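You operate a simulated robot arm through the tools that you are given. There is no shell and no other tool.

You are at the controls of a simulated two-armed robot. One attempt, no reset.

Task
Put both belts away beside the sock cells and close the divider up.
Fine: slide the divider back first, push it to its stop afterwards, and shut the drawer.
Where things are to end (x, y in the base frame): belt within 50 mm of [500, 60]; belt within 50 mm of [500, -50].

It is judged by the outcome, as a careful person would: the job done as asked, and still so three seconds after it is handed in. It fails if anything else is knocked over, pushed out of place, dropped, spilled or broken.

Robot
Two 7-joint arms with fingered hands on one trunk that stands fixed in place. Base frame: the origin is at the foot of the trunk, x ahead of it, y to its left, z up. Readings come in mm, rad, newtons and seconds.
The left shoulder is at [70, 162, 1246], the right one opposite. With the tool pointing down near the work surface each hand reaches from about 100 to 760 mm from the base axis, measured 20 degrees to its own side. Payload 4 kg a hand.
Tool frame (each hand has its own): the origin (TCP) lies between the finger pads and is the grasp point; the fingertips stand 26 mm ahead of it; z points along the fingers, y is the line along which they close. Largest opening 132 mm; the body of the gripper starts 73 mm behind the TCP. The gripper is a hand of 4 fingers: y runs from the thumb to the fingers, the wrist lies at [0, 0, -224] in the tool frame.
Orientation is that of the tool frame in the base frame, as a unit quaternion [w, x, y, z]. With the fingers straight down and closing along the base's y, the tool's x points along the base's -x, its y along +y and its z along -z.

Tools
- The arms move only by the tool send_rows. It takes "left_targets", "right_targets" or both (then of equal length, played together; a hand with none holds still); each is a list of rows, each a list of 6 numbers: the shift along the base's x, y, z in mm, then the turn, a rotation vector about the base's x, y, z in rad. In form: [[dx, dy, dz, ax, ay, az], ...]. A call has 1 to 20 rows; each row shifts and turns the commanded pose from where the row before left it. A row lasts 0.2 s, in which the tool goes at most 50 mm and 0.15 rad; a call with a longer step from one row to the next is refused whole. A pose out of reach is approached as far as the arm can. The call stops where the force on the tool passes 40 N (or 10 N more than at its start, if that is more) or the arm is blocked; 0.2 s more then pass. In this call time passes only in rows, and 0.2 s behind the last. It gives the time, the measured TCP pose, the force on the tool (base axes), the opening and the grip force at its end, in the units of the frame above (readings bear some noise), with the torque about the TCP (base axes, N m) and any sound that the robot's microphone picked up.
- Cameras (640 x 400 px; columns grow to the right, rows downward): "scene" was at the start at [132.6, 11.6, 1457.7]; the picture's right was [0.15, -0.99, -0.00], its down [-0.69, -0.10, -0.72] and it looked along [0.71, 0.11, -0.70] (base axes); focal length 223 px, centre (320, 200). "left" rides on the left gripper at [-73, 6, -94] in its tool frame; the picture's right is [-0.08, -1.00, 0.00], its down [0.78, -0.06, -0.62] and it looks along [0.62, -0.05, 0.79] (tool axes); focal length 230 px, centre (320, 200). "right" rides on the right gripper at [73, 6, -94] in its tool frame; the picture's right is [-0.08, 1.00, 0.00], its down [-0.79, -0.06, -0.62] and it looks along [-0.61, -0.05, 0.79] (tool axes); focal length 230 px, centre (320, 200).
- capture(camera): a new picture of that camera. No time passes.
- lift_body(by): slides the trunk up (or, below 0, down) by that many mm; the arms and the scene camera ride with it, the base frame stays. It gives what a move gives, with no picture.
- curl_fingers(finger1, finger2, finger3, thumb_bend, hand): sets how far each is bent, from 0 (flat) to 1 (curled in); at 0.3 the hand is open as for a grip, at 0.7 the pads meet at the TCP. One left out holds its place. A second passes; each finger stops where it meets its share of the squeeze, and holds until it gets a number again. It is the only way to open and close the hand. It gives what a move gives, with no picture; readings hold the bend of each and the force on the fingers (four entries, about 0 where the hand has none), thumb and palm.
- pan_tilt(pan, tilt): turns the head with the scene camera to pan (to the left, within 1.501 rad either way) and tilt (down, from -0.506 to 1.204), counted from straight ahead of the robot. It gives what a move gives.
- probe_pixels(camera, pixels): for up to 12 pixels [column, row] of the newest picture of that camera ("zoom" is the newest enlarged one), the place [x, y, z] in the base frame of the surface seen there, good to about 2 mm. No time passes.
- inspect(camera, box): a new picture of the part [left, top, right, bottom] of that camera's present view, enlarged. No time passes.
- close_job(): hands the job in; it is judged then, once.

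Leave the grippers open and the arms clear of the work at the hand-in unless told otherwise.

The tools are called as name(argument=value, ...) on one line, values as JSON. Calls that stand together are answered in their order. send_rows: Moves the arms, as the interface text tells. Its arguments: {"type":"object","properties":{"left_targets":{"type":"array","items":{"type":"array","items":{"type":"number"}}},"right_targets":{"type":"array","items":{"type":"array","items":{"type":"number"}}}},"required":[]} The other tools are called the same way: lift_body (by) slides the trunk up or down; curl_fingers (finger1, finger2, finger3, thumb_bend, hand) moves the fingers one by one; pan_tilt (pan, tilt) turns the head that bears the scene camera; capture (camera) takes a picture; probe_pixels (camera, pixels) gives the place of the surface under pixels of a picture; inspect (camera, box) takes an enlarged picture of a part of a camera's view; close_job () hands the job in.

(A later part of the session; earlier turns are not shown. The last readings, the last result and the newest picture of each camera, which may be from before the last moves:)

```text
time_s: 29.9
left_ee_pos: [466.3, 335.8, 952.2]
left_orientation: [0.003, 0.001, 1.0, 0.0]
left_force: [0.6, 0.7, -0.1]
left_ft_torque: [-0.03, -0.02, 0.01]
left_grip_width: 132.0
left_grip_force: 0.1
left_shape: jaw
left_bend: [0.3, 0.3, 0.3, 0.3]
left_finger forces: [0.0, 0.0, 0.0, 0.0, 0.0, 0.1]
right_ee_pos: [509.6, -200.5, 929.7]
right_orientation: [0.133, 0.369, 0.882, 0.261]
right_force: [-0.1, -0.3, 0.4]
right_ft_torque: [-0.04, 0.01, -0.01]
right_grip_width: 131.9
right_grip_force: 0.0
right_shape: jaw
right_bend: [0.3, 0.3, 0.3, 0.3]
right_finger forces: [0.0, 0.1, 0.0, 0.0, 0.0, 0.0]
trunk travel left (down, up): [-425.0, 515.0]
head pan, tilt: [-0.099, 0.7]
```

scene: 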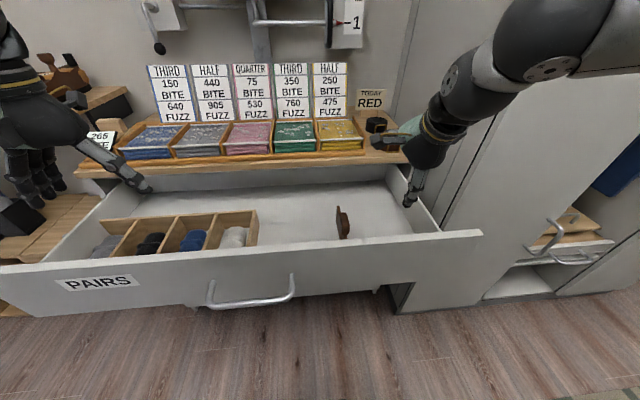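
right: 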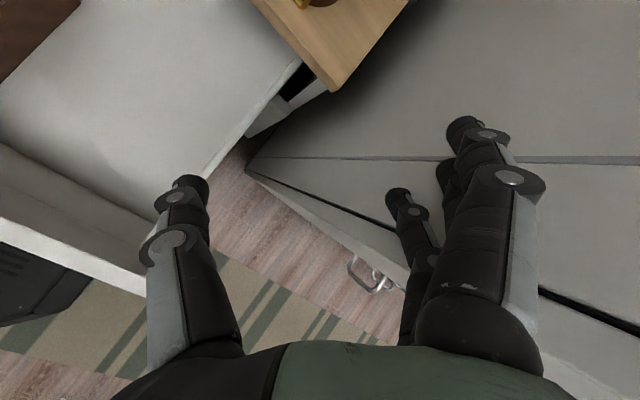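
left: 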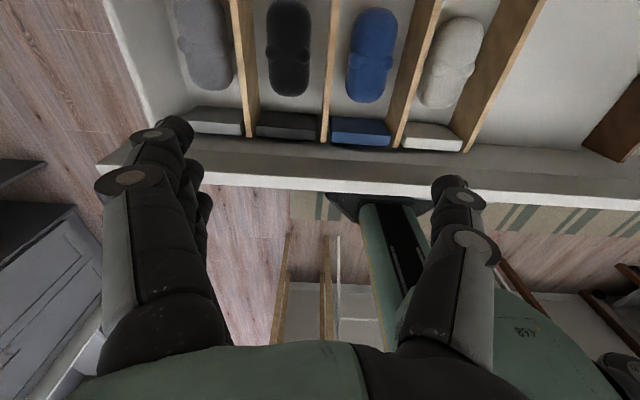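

Going smoothly, with no reach complaints. I'll continue the remaining yaw.

send_rows(right_targets=[[0, 4, 2, 0, 0, 0.143], [0, 4, 2, 0, 0, 0.143], [0, 4, 2, 0, 0, 0.143], [0, 4, 2, 0, 0, 0.143], [0, 4, 2, 0, 0, 0.143], [0, 4, 0, 0, 0, 0.143]])

capture(camera="scene")

capture(camera="right")

```text
time_s: 31.4
left_ee_pos: [466.0, 335.6, 950.4]
left_orientation: [0.001, 0.001, 1.0, 0.0]
left_force: [0.0, 0.4, -0.1]
left_ft_torque: [-0.01, 0.0, 0.01]
left_grip_width: 132.0
left_grip_force: 0.1
left_shape: jaw
left_bend: [0.3, 0.3, 0.3, 0.3]
left_finger forces: [0.0, 0.0, 0.1, 0.0, 0.1, 0.0]
right_ee_pos: [510.0, -178.4, 939.4]
right_orientation: [0.012, -0.03, 0.956, 0.293]
right_force: [0.6, -0.4, -0.9]
right_ft_torque: [0.01, 0.01, 0.02]
right_grip_width: 131.9
right_grip_force: 0.0
right_shape: jaw
right_bend: [0.3, 0.3, 0.3, 0.3]
right_finger forces: [0.1, 0.0, 0.0, 0.0, 0.0, 0.0]
trunk travel left (down, up): [-425.0, 515.0]
head pan, tilt: [-0.099, 0.7]
```

```text
taken
```

scene: 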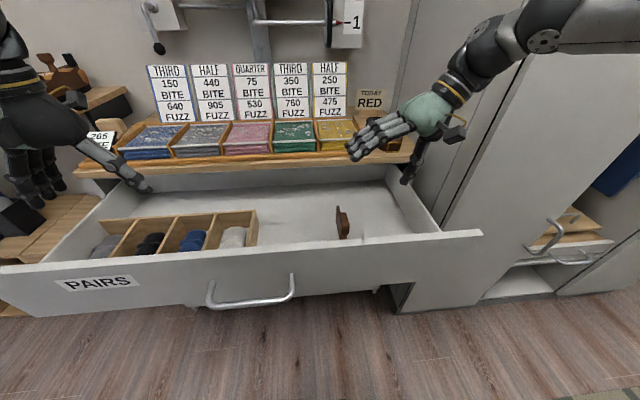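

```text
taken
```

right: 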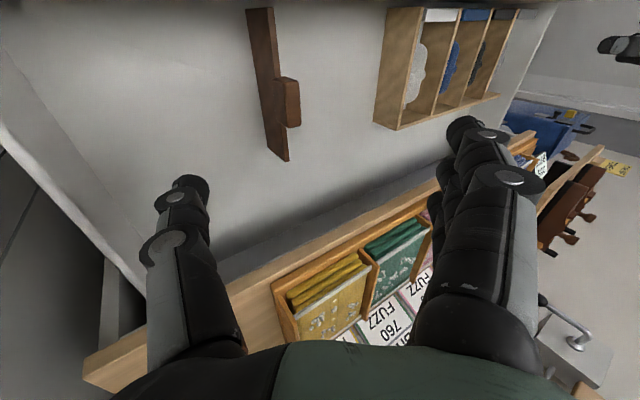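

The orientation is as planned: fingers toward +y and up, thumb toward -y and down, pointing inward-down. I'll bend the three fingers to 0.55 to make a hook, then look at how the tips sit.

curl_fingers(hand="right", finger1=0.55, finger2=0.55, finger3=0.55)

inspect(camera="scene", box=[320, 70, 480, 190])

probe_pixels(camera="zoom", pixels=[[200, 200], [150, 300], [170, 320], [200, 330], [130, 290], [340, 330], [480, 250], [360, 460]])

```text
time_s: 32.4
left_ee_pos: [465.4, 336.5, 951.4]
left_orientation: [0.002, 0.001, 1.0, 0.0]
left_force: [-0.1, -0.5, 1.1]
left_ft_torque: [-0.01, 0.01, 0.02]
left_grip_width: 131.6
left_grip_force: 0.0
left_shape: jaw
left_bend: [0.3, 0.3, 0.3, 0.3]
left_finger forces: [0.1, 0.0, 0.0, 0.1, 0.0, 0.0]
right_ee_pos: [508.7, -177.0, 940.9]
right_orientation: [0.013, -0.03, 0.955, 0.293]
right_force: [1.3, -0.7, 0.3]
right_ft_torque: [0.03, -0.01, 0.0]
right_grip_width: 95.8
right_grip_force: 0.1
right_shape: fingers
right_bend: [0.55, 0.55, 0.55, 0.3]
right_finger forces: [0.0, 0.0, 0.0, 0.1, 0.1, 0.0]
trunk travel left (down, up): [-425.0, 515.0]
head pan, tilt: [-0.099, 0.7]
```

```text
3.33 times, centred on (400, 130) of scene
```

zoom: 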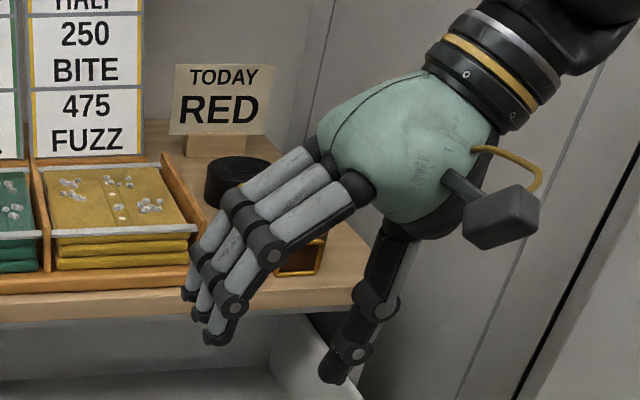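

```text
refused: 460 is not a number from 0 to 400
```

The hook shape shows clearly in the zoom. I'll measure the fingertip and thumb-tip positions.

probe_pixels(camera="zoom", pixels=[[190, 294], [200, 316], [216, 336], [230, 310], [330, 372], [262, 250], [240, 215], [355, 185], [500, 215], [480, 240]])

```text
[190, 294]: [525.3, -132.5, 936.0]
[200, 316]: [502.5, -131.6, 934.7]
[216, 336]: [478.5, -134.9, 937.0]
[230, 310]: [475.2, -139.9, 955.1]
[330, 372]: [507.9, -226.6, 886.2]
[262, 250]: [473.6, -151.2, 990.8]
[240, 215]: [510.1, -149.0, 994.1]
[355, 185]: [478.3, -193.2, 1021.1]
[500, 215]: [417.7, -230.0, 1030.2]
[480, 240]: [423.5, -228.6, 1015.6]
```

The fingertips are 45 mm to +y and about level with the TCP, and the distal segments are almost vertical, which makes a good hook. I'll move to (522,-120) so the fingertips pass about 15 mm left of the handle, and come down to z ≈ 800 first.

send_rows(right_targets=[[5, 19, -20, 0, 0, 0], [4, 19, -20, 0, 0, 0], [4, 19, -20, 0, 0, 0], [0, 0, -25, 0, 0, 0], [0, 0, -25, 0, 0, 0], [0, 0, -25, 0, 0, 0]])

inspect(camera="scene", box=[280, 160, 440, 280])

capture(camera="right")

```text
time_s: 33.8
left_ee_pos: [466.0, 335.6, 951.1]
left_orientation: [0.002, 0.001, 1.0, 0.0]
left_force: [0.0, 0.9, 0.8]
left_ft_torque: [-0.06, -0.01, 0.01]
left_grip_width: 131.7
left_grip_force: 0.1
left_shape: jaw
left_bend: [0.3, 0.3, 0.3, 0.3]
left_finger forces: [0.0, 0.0, 0.0, 0.1, 0.1, 0.1]
right_ee_pos: [521.6, -122.0, 803.7]
right_orientation: [0.013, -0.03, 0.955, 0.293]
right_force: [0.1, -0.2, 0.0]
right_ft_torque: [0.03, -0.01, 0.01]
right_grip_width: 95.6
right_grip_force: 0.1
right_shape: fingers
right_bend: [0.55, 0.55, 0.55, 0.3]
right_finger forces: [0.0, 0.1, 0.0, 0.0, 0.1, 0.0]
trunk travel left (down, up): [-425.0, 515.0]
head pan, tilt: [-0.099, 0.7]
```

```text
3.33 times, centred on (360, 220) of scene
```

zoom: 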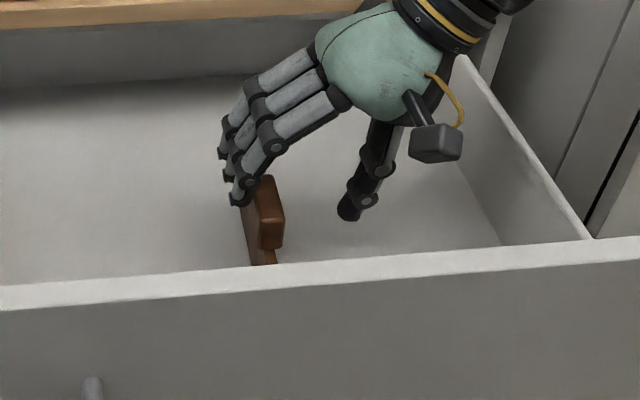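

```text
taken
```

right: 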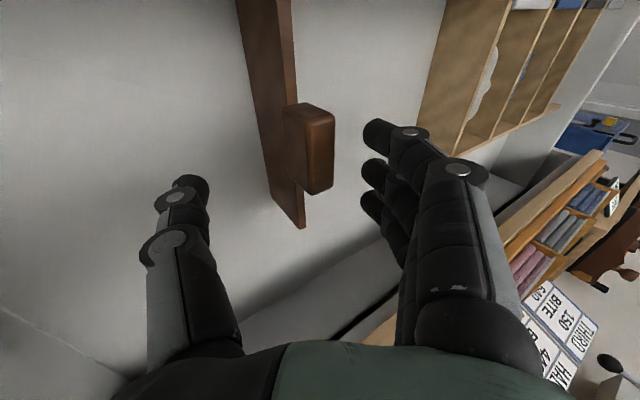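

The handle is between the thumb and the hooked fingers, and the fingers are left of it. I'll descend the last 40 mm to z ≈ 763.

send_rows(right_targets=[[0, 0, -15, 0, 0, 0], [0, 0, -15, 0, 0, 0], [0, 0, -11, 0, 0, 0]])

capture(camera="right")

```text
time_s: 34.5
left_ee_pos: [467.2, 335.7, 951.4]
left_orientation: [0.001, 0.001, 1.0, 0.0]
left_force: [-0.4, 0.3, 1.2]
left_ft_torque: [0.0, 0.0, 0.03]
left_grip_width: 131.8
left_grip_force: 0.0
left_shape: jaw
left_bend: [0.3, 0.3, 0.3, 0.3]
left_finger forces: [0.0, 0.0, 0.1, 0.0, 0.0, 0.0]
right_ee_pos: [520.2, -121.4, 761.7]
right_orientation: [0.012, -0.029, 0.955, 0.294]
right_force: [-0.3, 1.2, 0.8]
right_ft_torque: [0.01, 0.01, 0.0]
right_grip_width: 95.7
right_grip_force: 0.2
right_shape: fingers
right_bend: [0.55, 0.55, 0.55, 0.3]
right_finger forces: [0.6, 0.1, 0.0, 0.0, 0.1, 0.0]
trunk travel left (down, up): [-425.0, 515.0]
head pan, tilt: [-0.099, 0.7]
```

```text
taken
```

right: 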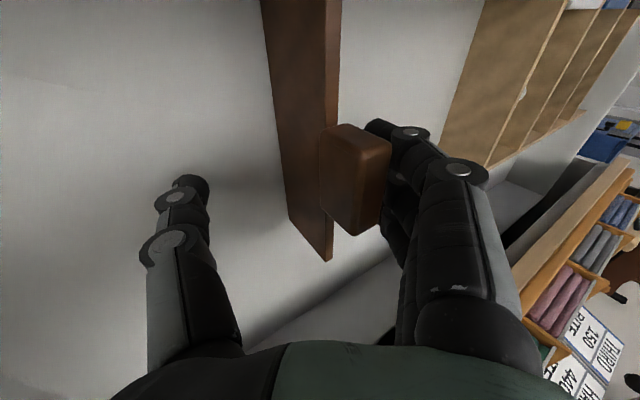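

The fingers now rest against the handle's left face. I'll drag slowly in -y, watching the force for the far end of its travel.

send_rows(right_targets=[[0, -12, 0, 0, 0, 0], [0, -12, 0, 0, 0, 0], [0, -12, 0, 0, 0, 0], [0, -12, 0, 0, 0, 0], [0, -12, 0, 0, 0, 0]])

capture(camera="right")

capture(camera="scene")

```text
time_s: 35.8
left_ee_pos: [466.1, 335.7, 951.0]
left_orientation: [0.002, 0.001, 1.0, -0.001]
left_force: [0.7, -0.6, 0.2]
left_ft_torque: [0.0, 0.01, 0.03]
left_grip_width: 131.9
left_grip_force: 0.1
left_shape: jaw
left_bend: [0.3, 0.3, 0.3, 0.3]
left_finger forces: [0.0, 0.0, 0.0, 0.0, 0.0, 0.0]
right_ee_pos: [521.1, -179.9, 765.2]
right_orientation: [0.013, -0.03, 0.955, 0.294]
right_force: [-0.8, 2.4, 0.8]
right_ft_torque: [-0.02, 0.0, -0.03]
right_grip_width: 97.3
right_grip_force: 1.1
right_shape: fingers
right_bend: [0.54, 0.55, 0.55, 0.3]
right_finger forces: [1.5, 0.7, 0.1, 0.0, 0.0, 0.0]
trunk travel left (down, up): [-425.0, 515.0]
head pan, tilt: [-0.099, 0.7]
```

```text
taken
```

right: 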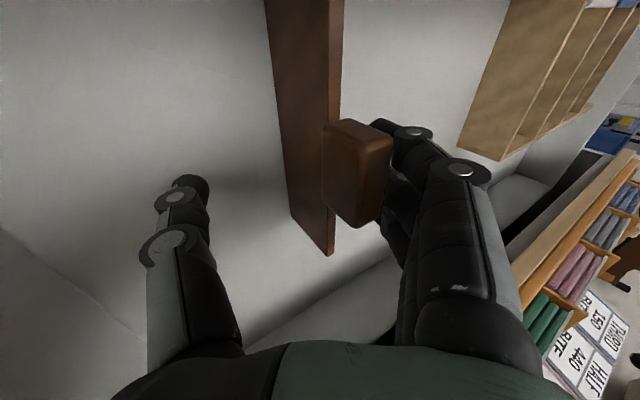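

```text
taken
```

scene: 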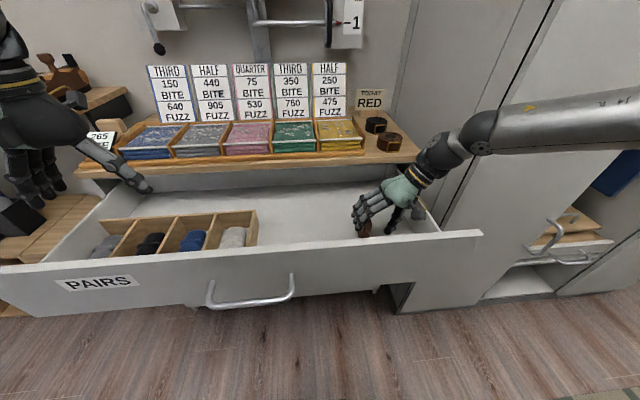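

It slides easily at about 2 N, and the divider has moved about 55 mm. I'll give it another 48 mm for room, keeping the thumb clear of the drawer's right wall.

send_rows(right_targets=[[0, -12, 0, 0, 0, 0], [0, -12, 0, 0, 0, 0], [0, -12, 0, 0, 0, 0], [0, -12, 0, 0, 0, 0]])

capture(camera="right")

```text
time_s: 36.8
left_ee_pos: [465.0, 335.4, 951.9]
left_orientation: [0.002, 0.001, 1.0, 0.001]
left_force: [0.1, -0.9, -1.1]
left_ft_torque: [-0.02, 0.0, -0.01]
left_grip_width: 131.7
left_grip_force: 0.0
left_shape: jaw
left_bend: [0.3, 0.3, 0.3, 0.3]
left_finger forces: [0.0, 0.0, 0.0, 0.1, 0.0, 0.0]
right_ee_pos: [520.4, -228.9, 762.0]
right_orientation: [0.013, -0.029, 0.956, 0.293]
right_force: [-1.4, 3.0, 2.6]
right_ft_torque: [0.01, 0.03, 0.0]
right_grip_width: 98.2
right_grip_force: 2.0
right_shape: fingers
right_bend: [0.54, 0.54, 0.55, 0.3]
right_finger forces: [2.2, 1.2, 0.0, 0.0, 0.0, 0.1]
trunk travel left (down, up): [-425.0, 515.0]
head pan, tilt: [-0.099, 0.7]
```

```text
taken
```

right: 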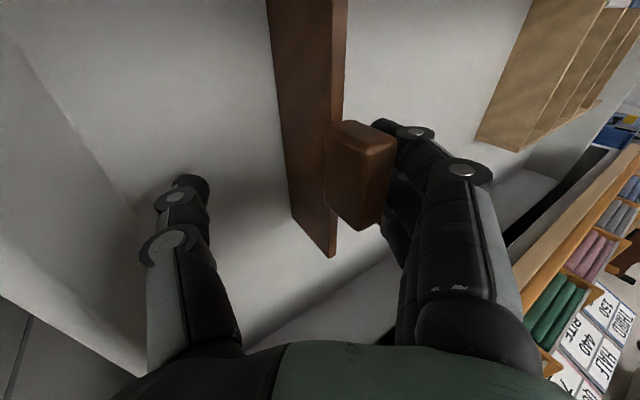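

The divider's handle face is now near y -200, which gives plenty of room. I'll ease off in +y and lift straight up clear.

send_rows(right_targets=[[0, 12, 0, 0, 0, 0], [0, 5, 20, 0, 0, 0], [0, 0, 35, 0, 0, 0], [0, 0, 40, 0, 0, 0], [0, 0, 40, 0, 0, 0], [0, 0, 40, 0, 0, 0]])

capture(camera="scene")

```text
time_s: 38.1
left_ee_pos: [465.4, 337.4, 950.9]
left_orientation: [0.001, 0.001, 1.0, 0.0]
left_force: [0.4, 0.4, 0.0]
left_ft_torque: [-0.03, -0.03, -0.01]
left_grip_width: 132.0
left_grip_force: 0.1
left_shape: jaw
left_bend: [0.3, 0.3, 0.3, 0.3]
left_finger forces: [0.0, 0.0, 0.1, 0.1, 0.1, 0.1]
right_ee_pos: [521.0, -209.4, 942.0]
right_orientation: [0.012, -0.03, 0.956, 0.293]
right_force: [0.2, 0.6, 0.2]
right_ft_torque: [0.02, 0.03, -0.01]
right_grip_width: 95.3
right_grip_force: 0.0
right_shape: fingers
right_bend: [0.55, 0.55, 0.55, 0.3]
right_finger forces: [0.0, 0.1, 0.0, 0.0, 0.0, 0.1]
trunk travel left (down, up): [-425.0, 515.0]
head pan, tilt: [-0.099, 0.7]
```

```text
taken
```

scene: 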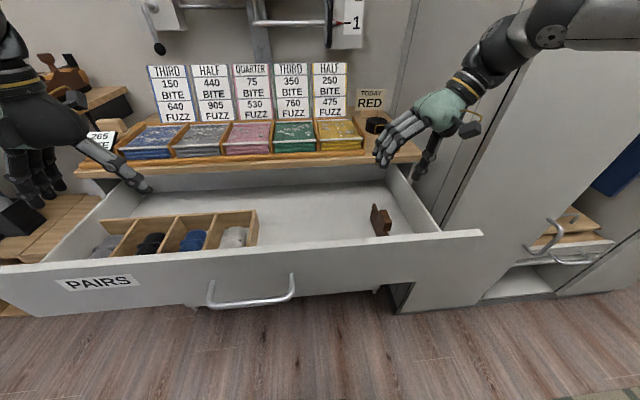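

The divider now stands back near pixel (381,222). The arm is clear, so next are the belts. I'll bring the right hand back to straight down (undoing the inward tilt) while moving over toward the dresser's right front, staying high, then tilt slightly forward.

send_rows(right_targets=[[10, -12, 10, -0.15, 0, 0], [10, -12, 10, -0.15, 0, 0], [10, -12, 10, -0.15, 0, 0], [10, -12, 10, -0.148, 0, 0], [10, -8, 5, 0, -0.12, 0], [10, -8, 5, 0, -0.12, 0], [10, -8, 5, 0, -0.12, 0]])

curl_fingers(hand="right", finger1=0.42, finger2=0.42, finger3=0.42, thumb_bend=0.42)

capture(camera="scene")

capture(camera="right")

```text
time_s: 39.8
left_ee_pos: [465.3, 335.4, 952.6]
left_orientation: [0.002, 0.001, 1.0, 0.0]
left_force: [-0.2, 0.0, 0.5]
left_ft_torque: [0.01, 0.01, 0.0]
left_grip_width: 131.9
left_grip_force: 0.1
left_shape: jaw
left_bend: [0.3, 0.3, 0.3, 0.3]
left_finger forces: [0.0, 0.0, 0.1, 0.1, 0.0, 0.0]
right_ee_pos: [539.5, -301.8, 941.2]
right_orientation: [0.184, -0.031, 0.982, -0.007]
right_force: [-0.8, -0.2, 0.0]
right_ft_torque: [0.03, -0.01, 0.01]
right_grip_width: 95.4
right_grip_force: 0.2
right_shape: fingers
right_bend: [0.55, 0.55, 0.55, 0.3]
right_finger forces: [0.0, 0.0, 0.0, 0.0, 0.1, 0.0]
right hand out of reach, approached as far as the arm can: row 3, 4
trunk travel left (down, up): [-425.0, 515.0]
head pan, tilt: [-0.099, 0.7]
```

```text
time_s: 40.8
left_ee_pos: [466.3, 336.3, 951.7]
left_orientation: [0.002, 0.001, 1.0, 0.0]
left_force: [0.4, -0.8, 0.2]
left_ft_torque: [-0.01, 0.01, 0.03]
left_grip_width: 132.1
left_grip_force: 0.1
left_shape: jaw
left_bend: [0.3, 0.3, 0.3, 0.3]
left_finger forces: [0.1, 0.1, 0.1, 0.1, 0.0, 0.1]
right_ee_pos: [539.6, -301.9, 941.1]
right_orientation: [0.182, -0.031, 0.983, -0.007]
right_force: [-0.3, 1.4, -0.2]
right_ft_torque: [0.01, 0.0, -0.01]
right_grip_width: 97.2
right_grip_force: 0.1
right_shape: fingers
right_bend: [0.42, 0.42, 0.42, 0.42]
right_finger forces: [0.0, 0.1, 0.0, 0.0, 0.1, 0.0]
trunk travel left (down, up): [-425.0, 515.0]
head pan, tilt: [-0.099, 0.7]
```

```text
taken
```

scene: 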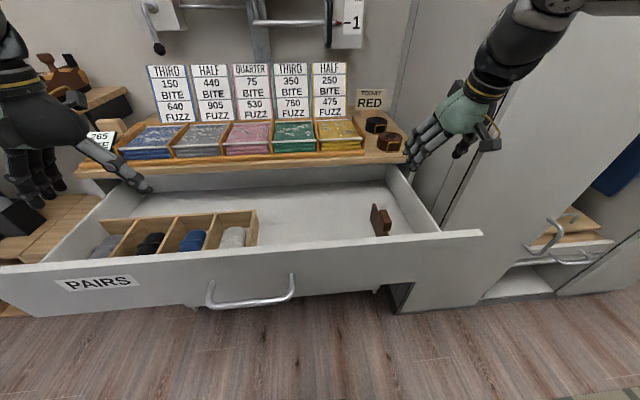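

```text
taken
```

right: 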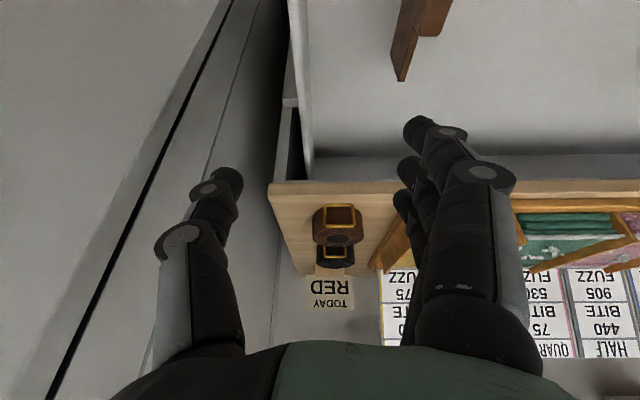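

The near-vertical pose was limited again because the hand is level with the shoulder. For work on the dresser top I'll raise the trunk 120 mm, which gives the wrist a better angle. First I'll measure the belts closely while they're unobstructed.

inspect(camera="scene", box=[340, 80, 440, 170])

probe_pixels(camera="zoom", pixels=[[288, 240], [260, 262], [312, 265], [285, 268], [200, 165], [172, 185], [228, 180], [200, 190], [160, 250], [340, 290], [200, 90], [230, 100]])

lift_body(by=120)

```text
4.44 times, centred on (390, 125) of scene
```

zoom: 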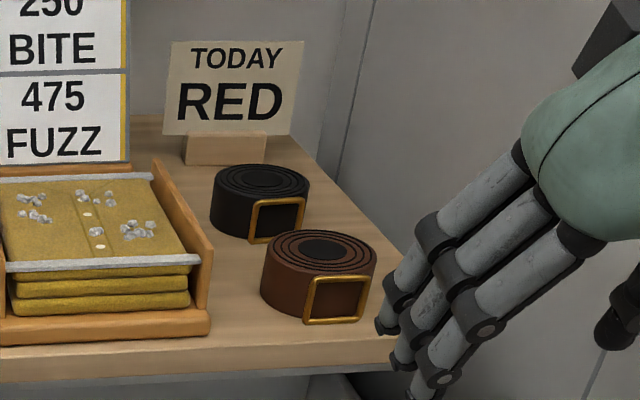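

```text
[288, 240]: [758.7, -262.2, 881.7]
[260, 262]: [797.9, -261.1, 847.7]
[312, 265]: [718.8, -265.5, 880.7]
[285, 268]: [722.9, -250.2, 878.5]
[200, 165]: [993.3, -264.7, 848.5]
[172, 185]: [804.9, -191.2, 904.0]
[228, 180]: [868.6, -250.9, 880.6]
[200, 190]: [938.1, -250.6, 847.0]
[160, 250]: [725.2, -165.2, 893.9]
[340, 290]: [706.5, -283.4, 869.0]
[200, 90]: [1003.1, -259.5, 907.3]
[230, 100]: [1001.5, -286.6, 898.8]
```

```text
time_s: 42.2
left_ee_pos: [466.3, 336.8, 1070.8]
left_orientation: [0.0, 0.001, 1.0, 0.001]
left_force: [0.2, 0.1, -0.1]
left_ft_torque: [0.01, 0.02, 0.0]
left_grip_width: 131.8
left_grip_force: 0.1
left_shape: jaw
left_bend: [0.3, 0.3, 0.3, 0.3]
left_finger forces: [0.0, 0.0, 0.0, 0.0, 0.0, 0.0]
right_ee_pos: [540.0, -302.4, 1061.2]
right_orientation: [0.182, -0.031, 0.983, -0.006]
right_force: [-0.2, 0.1, -0.1]
right_ft_torque: [0.0, 0.01, 0.03]
right_grip_width: 97.3
right_grip_force: 0.1
right_shape: fingers
right_bend: [0.42, 0.42, 0.42, 0.42]
right_finger forces: [0.1, 0.0, 0.0, 0.0, 0.0, 0.1]
trunk travel left (down, up): [-545.0, 395.0]
head pan, tilt: [-0.099, 0.7]
```

The trunk is now 120 mm higher. I'll take a fresh close view of the belts from here and measure their outlines.

inspect(camera="scene", box=[350, 110, 430, 180])

capture(camera="right")

```text
5.71 times, centred on (390, 145) of scene
```

zoom: 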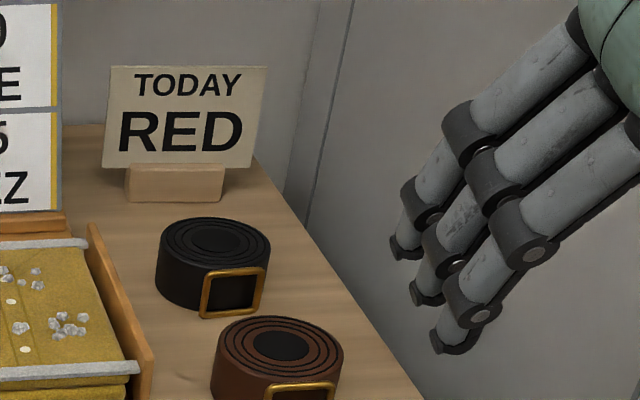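

```text
taken
```

right: 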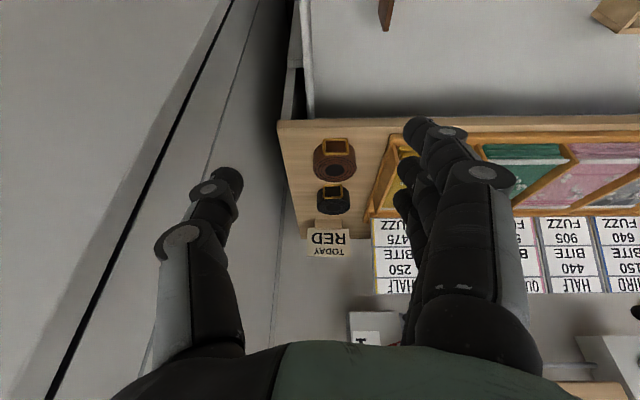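

inspect(camera="scene", box=[360, 130, 420, 190])

probe_pixels(camera="zoom", pixels=[[193, 150], [320, 150], [193, 250], [320, 255], [258, 180], [258, 225], [185, 70], [190, 90], [150, 140], [350, 250], [260, 330], [300, 290]])

```text
6.67 times, centred on (390, 160) of scene
```

zoom: 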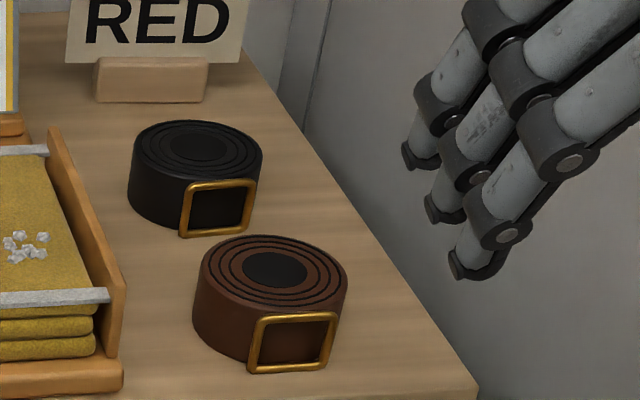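

```text
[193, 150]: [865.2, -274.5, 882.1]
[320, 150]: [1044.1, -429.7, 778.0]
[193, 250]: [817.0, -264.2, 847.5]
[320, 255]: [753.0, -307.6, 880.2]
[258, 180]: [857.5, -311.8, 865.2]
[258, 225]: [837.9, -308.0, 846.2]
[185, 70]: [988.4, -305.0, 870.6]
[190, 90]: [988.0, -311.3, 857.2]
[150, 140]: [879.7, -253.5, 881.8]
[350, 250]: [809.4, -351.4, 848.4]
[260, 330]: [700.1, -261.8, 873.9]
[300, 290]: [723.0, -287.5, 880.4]
```

I'll probe the outline points of both belts in this zoom for exact centres and sizes, plus the tray wall.

probe_pixels(camera="zoom", pixels=[[196, 146], [134, 158], [258, 152], [196, 124], [200, 172], [275, 270], [204, 288], [342, 275], [272, 239], [278, 303], [108, 280], [292, 368]])

```text
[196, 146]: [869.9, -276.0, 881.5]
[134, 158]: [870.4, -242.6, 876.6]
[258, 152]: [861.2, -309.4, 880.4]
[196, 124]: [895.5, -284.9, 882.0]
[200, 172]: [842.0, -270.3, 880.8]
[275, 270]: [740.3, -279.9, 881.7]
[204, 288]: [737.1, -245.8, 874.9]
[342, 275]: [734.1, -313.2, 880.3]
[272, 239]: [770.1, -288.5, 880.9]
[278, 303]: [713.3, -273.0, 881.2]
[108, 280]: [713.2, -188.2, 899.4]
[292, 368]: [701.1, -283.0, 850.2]
```

Measured belts, both about 34 mm in radius with tops at z 881:
- **Black:** centre (870,-276).
- **Brown:** centre (741,-280), with its buckle on the front at x ≈ 701.

The hand's opening of 97 mm suits both. I'll take the brown one first, moving above it with a forward tilt of about 0.5 rad at z 960.

send_rows(right_targets=[[32, 3.5, -17, 0.004, -0.023, -0.01], [32, 3.5, -17, 0.004, -0.023, -0.01], [32, 3.5, -17, 0.004, -0.023, -0.01], [32, 3.5, -17, 0.004, -0.023, -0.01], [32, 3.5, -17, 0.004, -0.023, -0.01], [31, 3.5, -16, 0.004, -0.023, -0.01]])

capture(camera="right")

capture(camera="scene")

```text
time_s: 43.6
left_ee_pos: [469.4, 335.7, 1071.1]
left_orientation: [0.001, 0.001, 1.0, 0.0]
left_force: [0.6, -0.1, 0.4]
left_ft_torque: [-0.02, -0.01, 0.0]
left_grip_width: 131.9
left_grip_force: 0.1
left_shape: jaw
left_bend: [0.3, 0.3, 0.3, 0.3]
left_finger forces: [0.0, 0.0, 0.0, 0.0, 0.0, 0.1]
right_ee_pos: [733.6, -279.3, 959.2]
right_orientation: [0.25, 0.001, 0.968, -0.003]
right_force: [-0.5, 0.8, -1.0]
right_ft_torque: [0.01, 0.01, -0.04]
right_grip_width: 97.2
right_grip_force: 0.1
right_shape: fingers
right_bend: [0.42, 0.42, 0.42, 0.42]
right_finger forces: [0.0, 0.0, 0.0, 0.1, 0.0, 0.0]
trunk travel left (down, up): [-545.0, 395.0]
head pan, tilt: [-0.099, 0.7]
```

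```text
taken
```

right: 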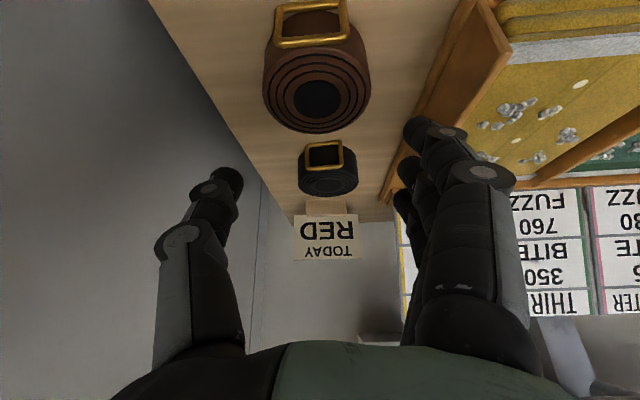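

```text
taken
```

scene: 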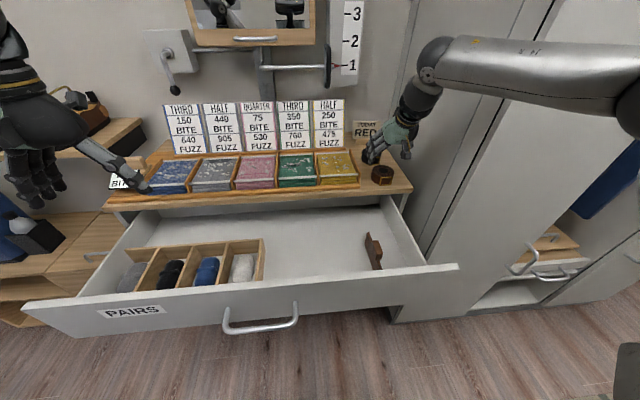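

The brown belt is centred between the thumb and fingers in the hand view at (318,80). I'll descend to z ≈ 897 and check.

send_rows(right_targets=[[-1, 0, -22, 0, 0, 0], [-1, 0, -22, 0, 0, 0], [0, -0.5, -18, 0, 0, 0]])

capture(camera="right")

inspect(camera="scene", box=[330, 90, 450, 200])

```text
time_s: 44.5
left_ee_pos: [466.2, 335.8, 1071.7]
left_orientation: [0.002, 0.001, 1.0, -0.001]
left_force: [-0.3, 0.1, 0.0]
left_ft_torque: [0.01, -0.02, 0.01]
left_grip_width: 132.0
left_grip_force: 0.2
left_shape: jaw
left_bend: [0.3, 0.3, 0.3, 0.3]
left_finger forces: [0.0, 0.1, 0.0, 0.0, 0.0, 0.0]
right_ee_pos: [728.9, -281.8, 897.6]
right_orientation: [0.251, 0.0, 0.968, -0.002]
right_force: [-0.1, 0.0, -0.7]
right_ft_torque: [-0.04, 0.0, 0.0]
right_grip_width: 97.5
right_grip_force: 0.1
right_shape: fingers
right_bend: [0.42, 0.42, 0.42, 0.42]
right_finger forces: [0.0, 0.0, 0.0, 0.1, 0.0, 0.0]
trunk travel left (down, up): [-545.0, 395.0]
head pan, tilt: [-0.099, 0.7]
```

```text
taken
```

right: 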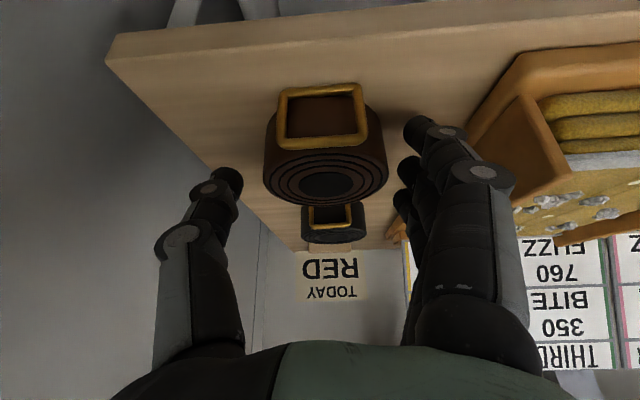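

```text
3.64 times, centred on (390, 145) of scene
```

zoom: 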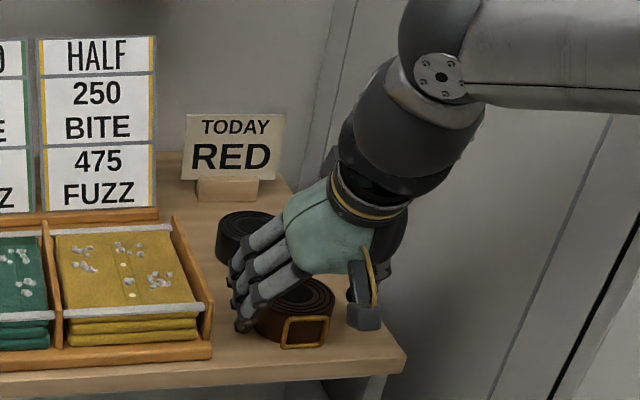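

Well centred: the belt spans columns 265–388 between thumb and fingers. I'll go down another 8 mm to z ≈ 889.5, leaving the lowest finger just above the table, then close gently.

send_rows(right_targets=[[0, 0.5, -8, 0, 0, 0]])

curl_fingers(hand="right", finger1=0.6, finger2=0.6, finger3=0.6, thumb_bend=0.6)

capture(camera="right")

inspect(camera="scene", box=[330, 90, 450, 200])

```text
time_s: 44.9
left_ee_pos: [465.6, 336.0, 1070.8]
left_orientation: [0.002, 0.001, 1.0, 0.0]
left_force: [0.2, 0.6, 0.7]
left_ft_torque: [-0.01, -0.01, 0.01]
left_grip_width: 131.5
left_grip_force: 0.1
left_shape: jaw
left_bend: [0.3, 0.3, 0.3, 0.3]
left_finger forces: [0.0, 0.1, 0.0, 0.0, 0.0, 0.1]
right_ee_pos: [728.8, -282.5, 890.3]
right_orientation: [0.251, 0.002, 0.968, -0.002]
right_force: [0.8, -0.5, 3.3]
right_ft_torque: [0.18, 0.04, -0.06]
right_grip_width: 97.6
right_grip_force: 1.4
right_shape: fingers
right_bend: [0.42, 0.42, 0.42, 0.42]
right_finger forces: [3.6, 0.0, 0.0, 0.0, 0.0, 0.0]
trunk travel left (down, up): [-545.0, 395.0]
head pan, tilt: [-0.099, 0.7]
```

```text
time_s: 45.9
left_ee_pos: [465.9, 336.6, 1072.5]
left_orientation: [0.002, 0.0, 1.0, -0.001]
left_force: [-0.5, 0.6, -0.1]
left_ft_torque: [-0.01, 0.02, 0.05]
left_grip_width: 131.9
left_grip_force: 0.1
left_shape: jaw
left_bend: [0.3, 0.3, 0.3, 0.3]
left_finger forces: [0.0, 0.0, 0.0, 0.0, 0.0, 0.0]
right_ee_pos: [729.0, -279.1, 891.3]
right_orientation: [0.253, 0.0, 0.968, -0.002]
right_force: [3.6, 4.3, 12.8]
right_ft_torque: [0.76, 0.0, -0.2]
right_grip_width: 69.1
right_grip_force: 19.0
right_shape: fingers
right_bend: [0.55, 0.49, 0.53, 0.54]
right_finger forces: [15.2, 6.2, 5.0, 0.0, 12.2, 0.2]
trunk travel left (down, up): [-545.0, 395.0]
head pan, tilt: [-0.099, 0.7]
```

```text
taken
```

right: 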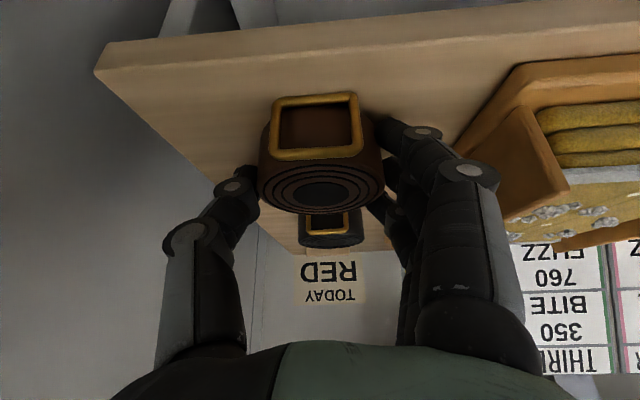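

```text
3.64 times, centred on (390, 145) of scene
```

zoom: 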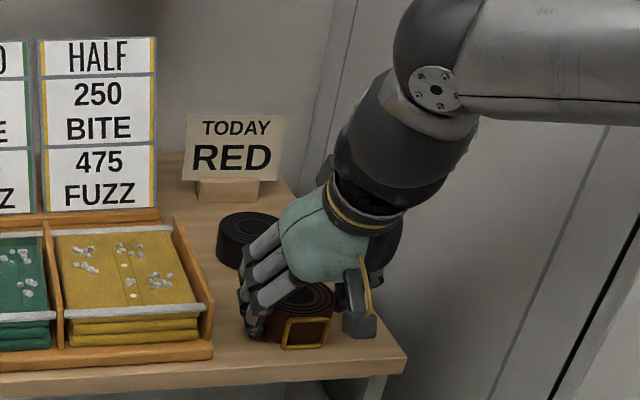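

It's gripped: thumb 12 N, fingers 15, 6 and 5 N, with part of that from the lowest finger brushing the table. I'll lift slowly and check that the belt comes along.

send_rows(right_targets=[[0, 0, 5, 0, 0, 0], [0, 0, 10, 0, 0, 0], [0, 0, 15, 0, 0, 0], [0, 0, 20, 0, 0, 0]])

capture(camera="right")

inspect(camera="scene", box=[330, 90, 450, 200])

```text
time_s: 46.9
left_ee_pos: [465.8, 336.9, 1073.4]
left_orientation: [0.002, 0.001, 1.0, 0.0]
left_force: [0.0, 0.9, -1.1]
left_ft_torque: [-0.01, -0.01, 0.02]
left_grip_width: 131.7
left_grip_force: 0.0
left_shape: jaw
left_bend: [0.3, 0.3, 0.3, 0.3]
left_finger forces: [0.0, 0.1, 0.0, 0.0, 0.0, 0.1]
right_ee_pos: [727.9, -281.8, 939.6]
right_orientation: [0.251, 0.001, 0.968, -0.003]
right_force: [0.1, 0.3, -1.6]
right_ft_torque: [0.0, 0.0, 0.01]
right_grip_width: 67.9
right_grip_force: 13.6
right_shape: fingers
right_bend: [0.55, 0.5, 0.54, 0.54]
right_finger forces: [4.3, 5.2, 4.4, 0.1, 13.8, 0.1]
trunk travel left (down, up): [-545.0, 395.0]
head pan, tilt: [-0.099, 0.7]
```

```text
taken
```

right: 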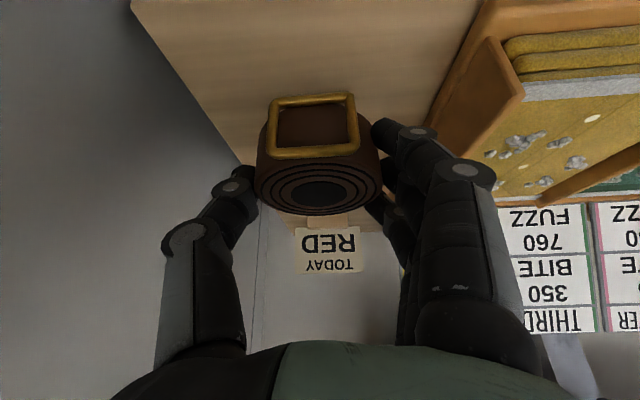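

```text
3.64 times, centred on (390, 145) of scene
```

zoom: 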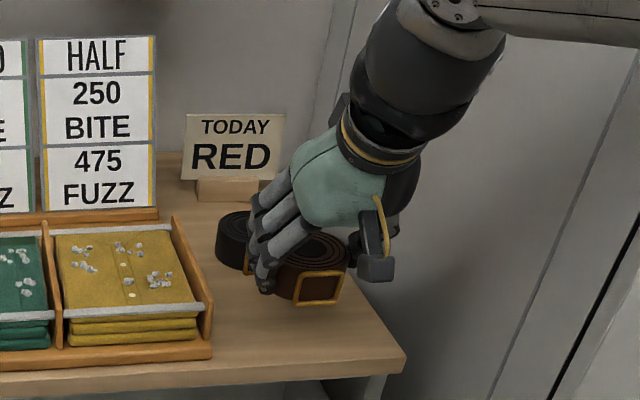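

The belt is up and level, held at 13.8 N against about 1.6 N of weight. I'll carry it back over the drawer, rising as it goes, and keep the orientation.

send_rows(right_targets=[[-20, 3, 20, 0, 0, 0], [-30, 5, 20, 0, 0, 0], [-32, 5, 18, 0, 0, 0], [-32, 5, 15, 0, 0, 0], [-32, 5, 10, 0, 0, 0], [-30, 5, 5, 0, 0, 0]])

lift_body(by=-150)

capture(camera="scene")

```text
time_s: 48.2
left_ee_pos: [465.4, 336.3, 1071.8]
left_orientation: [0.002, 0.001, 1.0, 0.0]
left_force: [0.5, 0.1, 0.4]
left_ft_torque: [0.02, -0.02, -0.05]
left_grip_width: 131.7
left_grip_force: 0.0
left_shape: jaw
left_bend: [0.3, 0.3, 0.3, 0.3]
left_finger forces: [0.1, 0.0, 0.0, 0.0, 0.0, 0.0]
right_ee_pos: [551.6, -251.5, 1028.6]
right_orientation: [0.251, 0.001, 0.968, -0.003]
right_force: [0.5, 0.0, -1.6]
right_ft_torque: [-0.01, 0.02, -0.01]
right_grip_width: 68.0
right_grip_force: 13.6
right_shape: fingers
right_bend: [0.55, 0.5, 0.54, 0.54]
right_finger forces: [4.4, 5.3, 4.3, 0.0, 13.9, 0.0]
trunk travel left (down, up): [-545.0, 395.0]
head pan, tilt: [-0.099, 0.7]
```

```text
time_s: 50.0
left_ee_pos: [466.0, 336.0, 920.8]
left_orientation: [0.002, 0.001, 1.0, 0.0]
left_force: [0.2, -0.6, 0.5]
left_ft_torque: [-0.01, -0.01, -0.02]
left_grip_width: 132.1
left_grip_force: 0.0
left_shape: jaw
left_bend: [0.3, 0.3, 0.3, 0.3]
left_finger forces: [0.0, 0.0, 0.0, 0.0, 0.1, 0.0]
right_ee_pos: [553.0, -251.9, 877.1]
right_orientation: [0.251, 0.001, 0.968, -0.002]
right_force: [-0.2, 0.7, -1.2]
right_ft_torque: [0.0, 0.02, 0.01]
right_grip_width: 67.9
right_grip_force: 14.3
right_shape: fingers
right_bend: [0.55, 0.5, 0.54, 0.54]
right_finger forces: [4.4, 5.2, 4.3, 0.0, 13.8, 0.0]
trunk travel left (down, up): [-395.0, 545.0]
head pan, tilt: [-0.099, 0.7]
```

```text
taken
```

scene: 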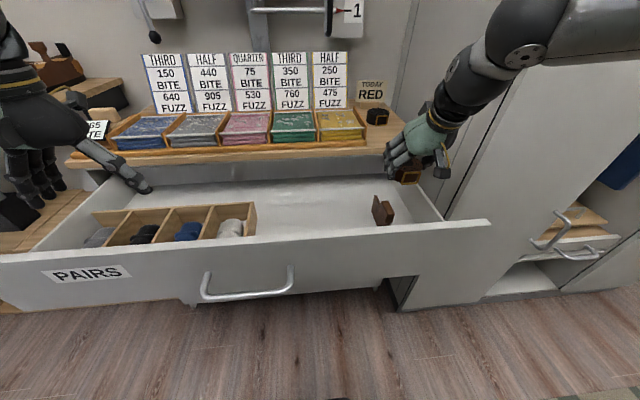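

The belt is held steady over the drawer. I'll yaw the tilted hand inward by 1.0 rad while moving to above the right-hand spot. The belt stays level because I turn about the vertical.

send_rows(right_targets=[[-5, 15, 0, 0, 0, 0.143], [-5, 20, 0, 0, 0, 0.143], [-6, 25, 0, 0, 0, 0.143], [-6, 28, 0, 0, 0, 0.143], [-7, 30, 0, 0, 0, 0.143], [-8, 34, 0, 0, 0, 0.143], [-9, 38, 0, 0, 0, 0.142]])

capture(camera="scene")

```text
time_s: 51.6
left_ee_pos: [467.4, 335.5, 920.5]
left_orientation: [0.001, 0.001, 1.0, 0.0]
left_force: [0.4, -0.6, 0.4]
left_ft_torque: [0.02, -0.01, -0.01]
left_grip_width: 132.2
left_grip_force: 0.1
left_shape: jaw
left_bend: [0.3, 0.3, 0.3, 0.3]
left_finger forces: [0.0, 0.0, 0.0, 0.1, 0.0, 0.1]
right_ee_pos: [508.9, -60.2, 879.3]
right_orientation: [0.221, -0.463, 0.85, 0.118]
right_force: [-0.1, 0.1, -1.2]
right_ft_torque: [0.0, 0.0, 0.0]
right_grip_width: 67.8
right_grip_force: 13.8
right_shape: fingers
right_bend: [0.55, 0.5, 0.54, 0.54]
right_finger forces: [4.5, 5.3, 4.2, 0.0, 13.7, 0.0]
trunk travel left (down, up): [-395.0, 545.0]
head pan, tilt: [-0.099, 0.7]
```

```text
taken
```

scene: 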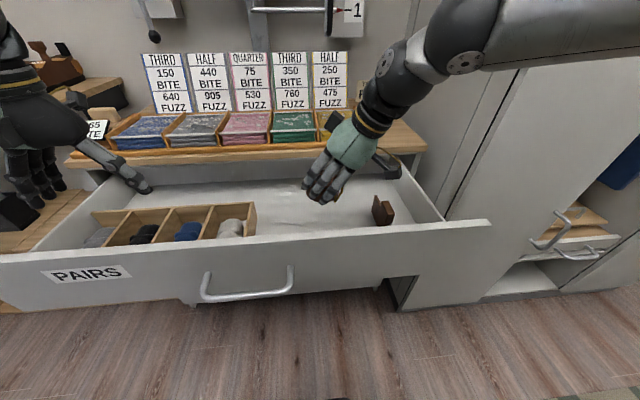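

It reached (509,-60,879) cleanly. I'll lower the belt toward the drawer floor in steps, stopping at z ≈ 752 (belt bottom about 25 mm above the floor) for a look.

send_rows(right_targets=[[0, 0, -25, 0, 0, 0], [0, 0, -28, 0, 0, 0], [0, 0, -28, 0, 0, 0], [0, 0, -25, 0, 0, 0], [0, 0, -21, 0, 0, 0]])

capture(camera="right")

inspect(camera="scene", box=[240, 140, 440, 280])

```text
time_s: 52.8
left_ee_pos: [466.6, 336.6, 921.1]
left_orientation: [0.001, 0.001, 1.0, 0.0]
left_force: [-0.2, -1.2, 0.2]
left_ft_torque: [0.0, 0.02, -0.02]
left_grip_width: 131.9
left_grip_force: 0.1
left_shape: jaw
left_bend: [0.3, 0.3, 0.3, 0.3]
left_finger forces: [0.0, 0.0, 0.1, 0.1, 0.0, 0.0]
right_ee_pos: [506.1, -62.1, 751.1]
right_orientation: [0.22, -0.464, 0.85, 0.118]
right_force: [-0.1, -0.8, -1.1]
right_ft_torque: [0.04, 0.0, -0.03]
right_grip_width: 67.8
right_grip_force: 14.0
right_shape: fingers
right_bend: [0.55, 0.5, 0.54, 0.54]
right_finger forces: [4.4, 5.2, 4.3, 0.0, 13.6, 0.0]
trunk travel left (down, up): [-395.0, 545.0]
head pan, tilt: [-0.099, 0.7]
```

```text
taken
```

right: 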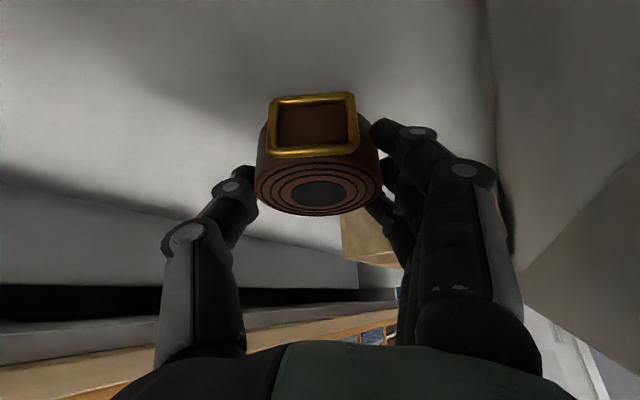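

```text
2.86 times, centred on (340, 210) of scene
```

zoom: 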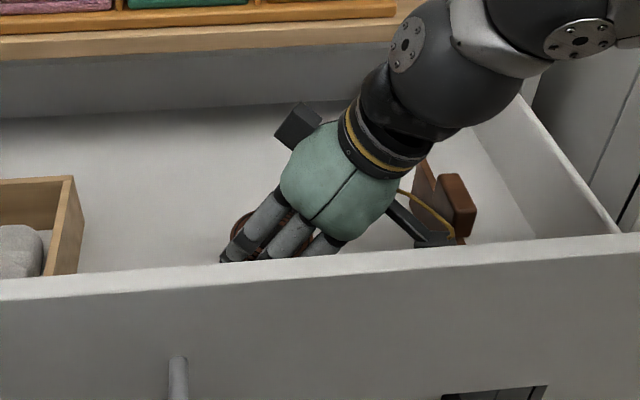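

All clear, with the bracket in front of the divider and not touching it. I'll lower the last 23 mm slowly until contact with the floor.

send_rows(right_targets=[[0, 0, -12, 0, 0, 0], [0, 0, -8, 0, 0, 0], [0, 0, -3, 0, 0, 0]])

```text
time_s: 53.6
left_ee_pos: [466.1, 335.9, 922.8]
left_orientation: [0.002, 0.001, 1.0, 0.0]
left_force: [-0.5, 0.3, 0.1]
left_ft_torque: [0.02, 0.01, -0.01]
left_grip_width: 131.8
left_grip_force: 0.0
left_shape: jaw
left_bend: [0.3, 0.3, 0.3, 0.3]
left_finger forces: [0.0, 0.0, 0.0, 0.0, 0.1, 0.0]
right_ee_pos: [505.1, -60.8, 729.1]
right_orientation: [0.223, -0.464, 0.85, 0.118]
right_force: [-1.4, -1.0, 6.9]
right_ft_torque: [0.01, 0.34, 0.07]
right_grip_width: 67.6
right_grip_force: 18.1
right_shape: fingers
right_bend: [0.55, 0.5, 0.54, 0.54]
right_finger forces: [12.4, 5.3, 4.9, 0.0, 14.0, 0.0]
trunk travel left (down, up): [-395.0, 545.0]
head pan, tilt: [-0.099, 0.7]
```

Floor contact is confirmed (about 7 N up, mostly the lowest finger). I'll open the hand to release.

curl_fingers(hand="right", finger1=0.42, finger2=0.42, finger3=0.42, thumb_bend=0.42)

capture(camera="right")

```text
time_s: 54.6
left_ee_pos: [466.1, 336.2, 922.1]
left_orientation: [0.002, 0.002, 1.0, 0.0]
left_force: [-0.5, -0.1, 0.2]
left_ft_torque: [0.0, 0.02, -0.02]
left_grip_width: 131.9
left_grip_force: 0.1
left_shape: jaw
left_bend: [0.3, 0.3, 0.3, 0.3]
left_finger forces: [0.1, 0.1, 0.0, 0.0, 0.0, 0.1]
right_ee_pos: [506.3, -61.1, 729.0]
right_orientation: [0.223, -0.464, 0.849, 0.117]
right_force: [1.7, -2.3, 11.2]
right_ft_torque: [0.12, 0.43, 0.1]
right_grip_width: 93.6
right_grip_force: 5.1
right_shape: fingers
right_bend: [0.45, 0.42, 0.42, 0.42]
right_finger forces: [10.4, 0.0, 0.0, 0.0, 0.0, 0.0]
trunk travel left (down, up): [-395.0, 545.0]
head pan, tilt: [-0.099, 0.7]
```

```text
taken
```

right: 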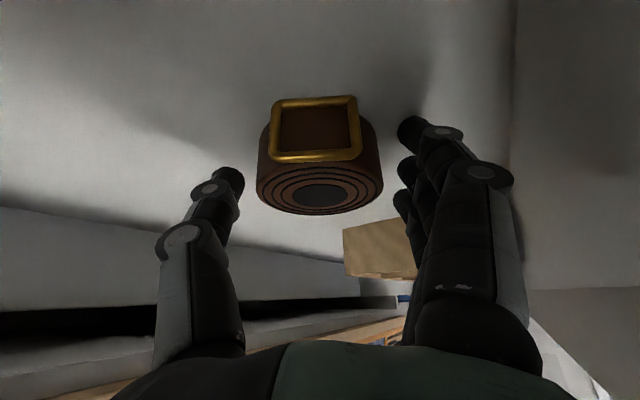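

The belt is free of the fingers. I'll lift straight up, slowly at first.

send_rows(right_targets=[[0, 0, 6, 0, 0, 0], [0, 0, 15, 0, 0, 0], [0, 0, 30, 0, 0, 0], [0, 0, 40, 0, 0, 0], [0, 0, 40, 0, 0, 0], [0, 0, 40, 0, 0, 0]])

capture(camera="right")

capture(camera="scene")

```text
time_s: 56.0
left_ee_pos: [464.8, 336.3, 922.0]
left_orientation: [0.002, 0.002, 1.0, 0.0]
left_force: [-0.1, -0.5, 0.3]
left_ft_torque: [-0.02, -0.03, 0.0]
left_grip_width: 131.9
left_grip_force: 0.0
left_shape: jaw
left_bend: [0.3, 0.3, 0.3, 0.3]
left_finger forces: [0.1, 0.0, 0.0, 0.0, 0.0, 0.1]
right_ee_pos: [505.6, -59.4, 900.1]
right_orientation: [0.221, -0.464, 0.85, 0.118]
right_force: [0.0, 0.3, -0.1]
right_ft_torque: [0.03, 0.05, -0.03]
right_grip_width: 96.5
right_grip_force: 0.1
right_shape: fingers
right_bend: [0.42, 0.42, 0.42, 0.42]
right_finger forces: [0.0, 0.0, 0.0, 0.0, 0.0, 0.0]
trunk travel left (down, up): [-395.0, 545.0]
head pan, tilt: [-0.099, 0.7]
```

```text
taken
```

right: 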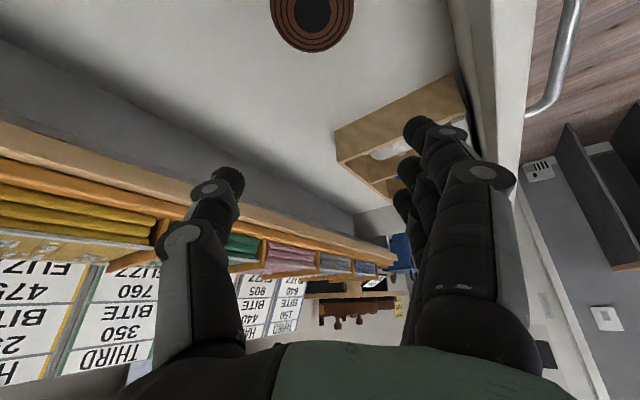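

```text
taken
```

scene: 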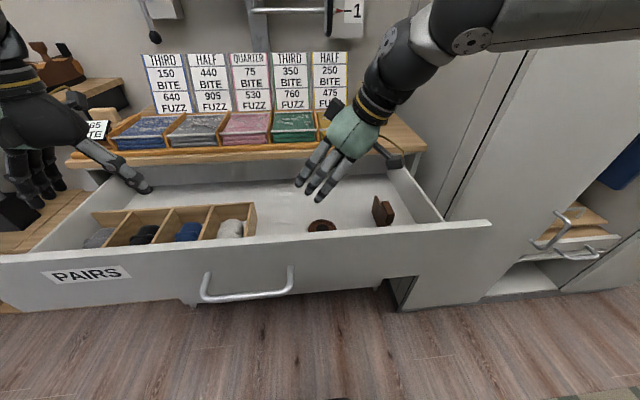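

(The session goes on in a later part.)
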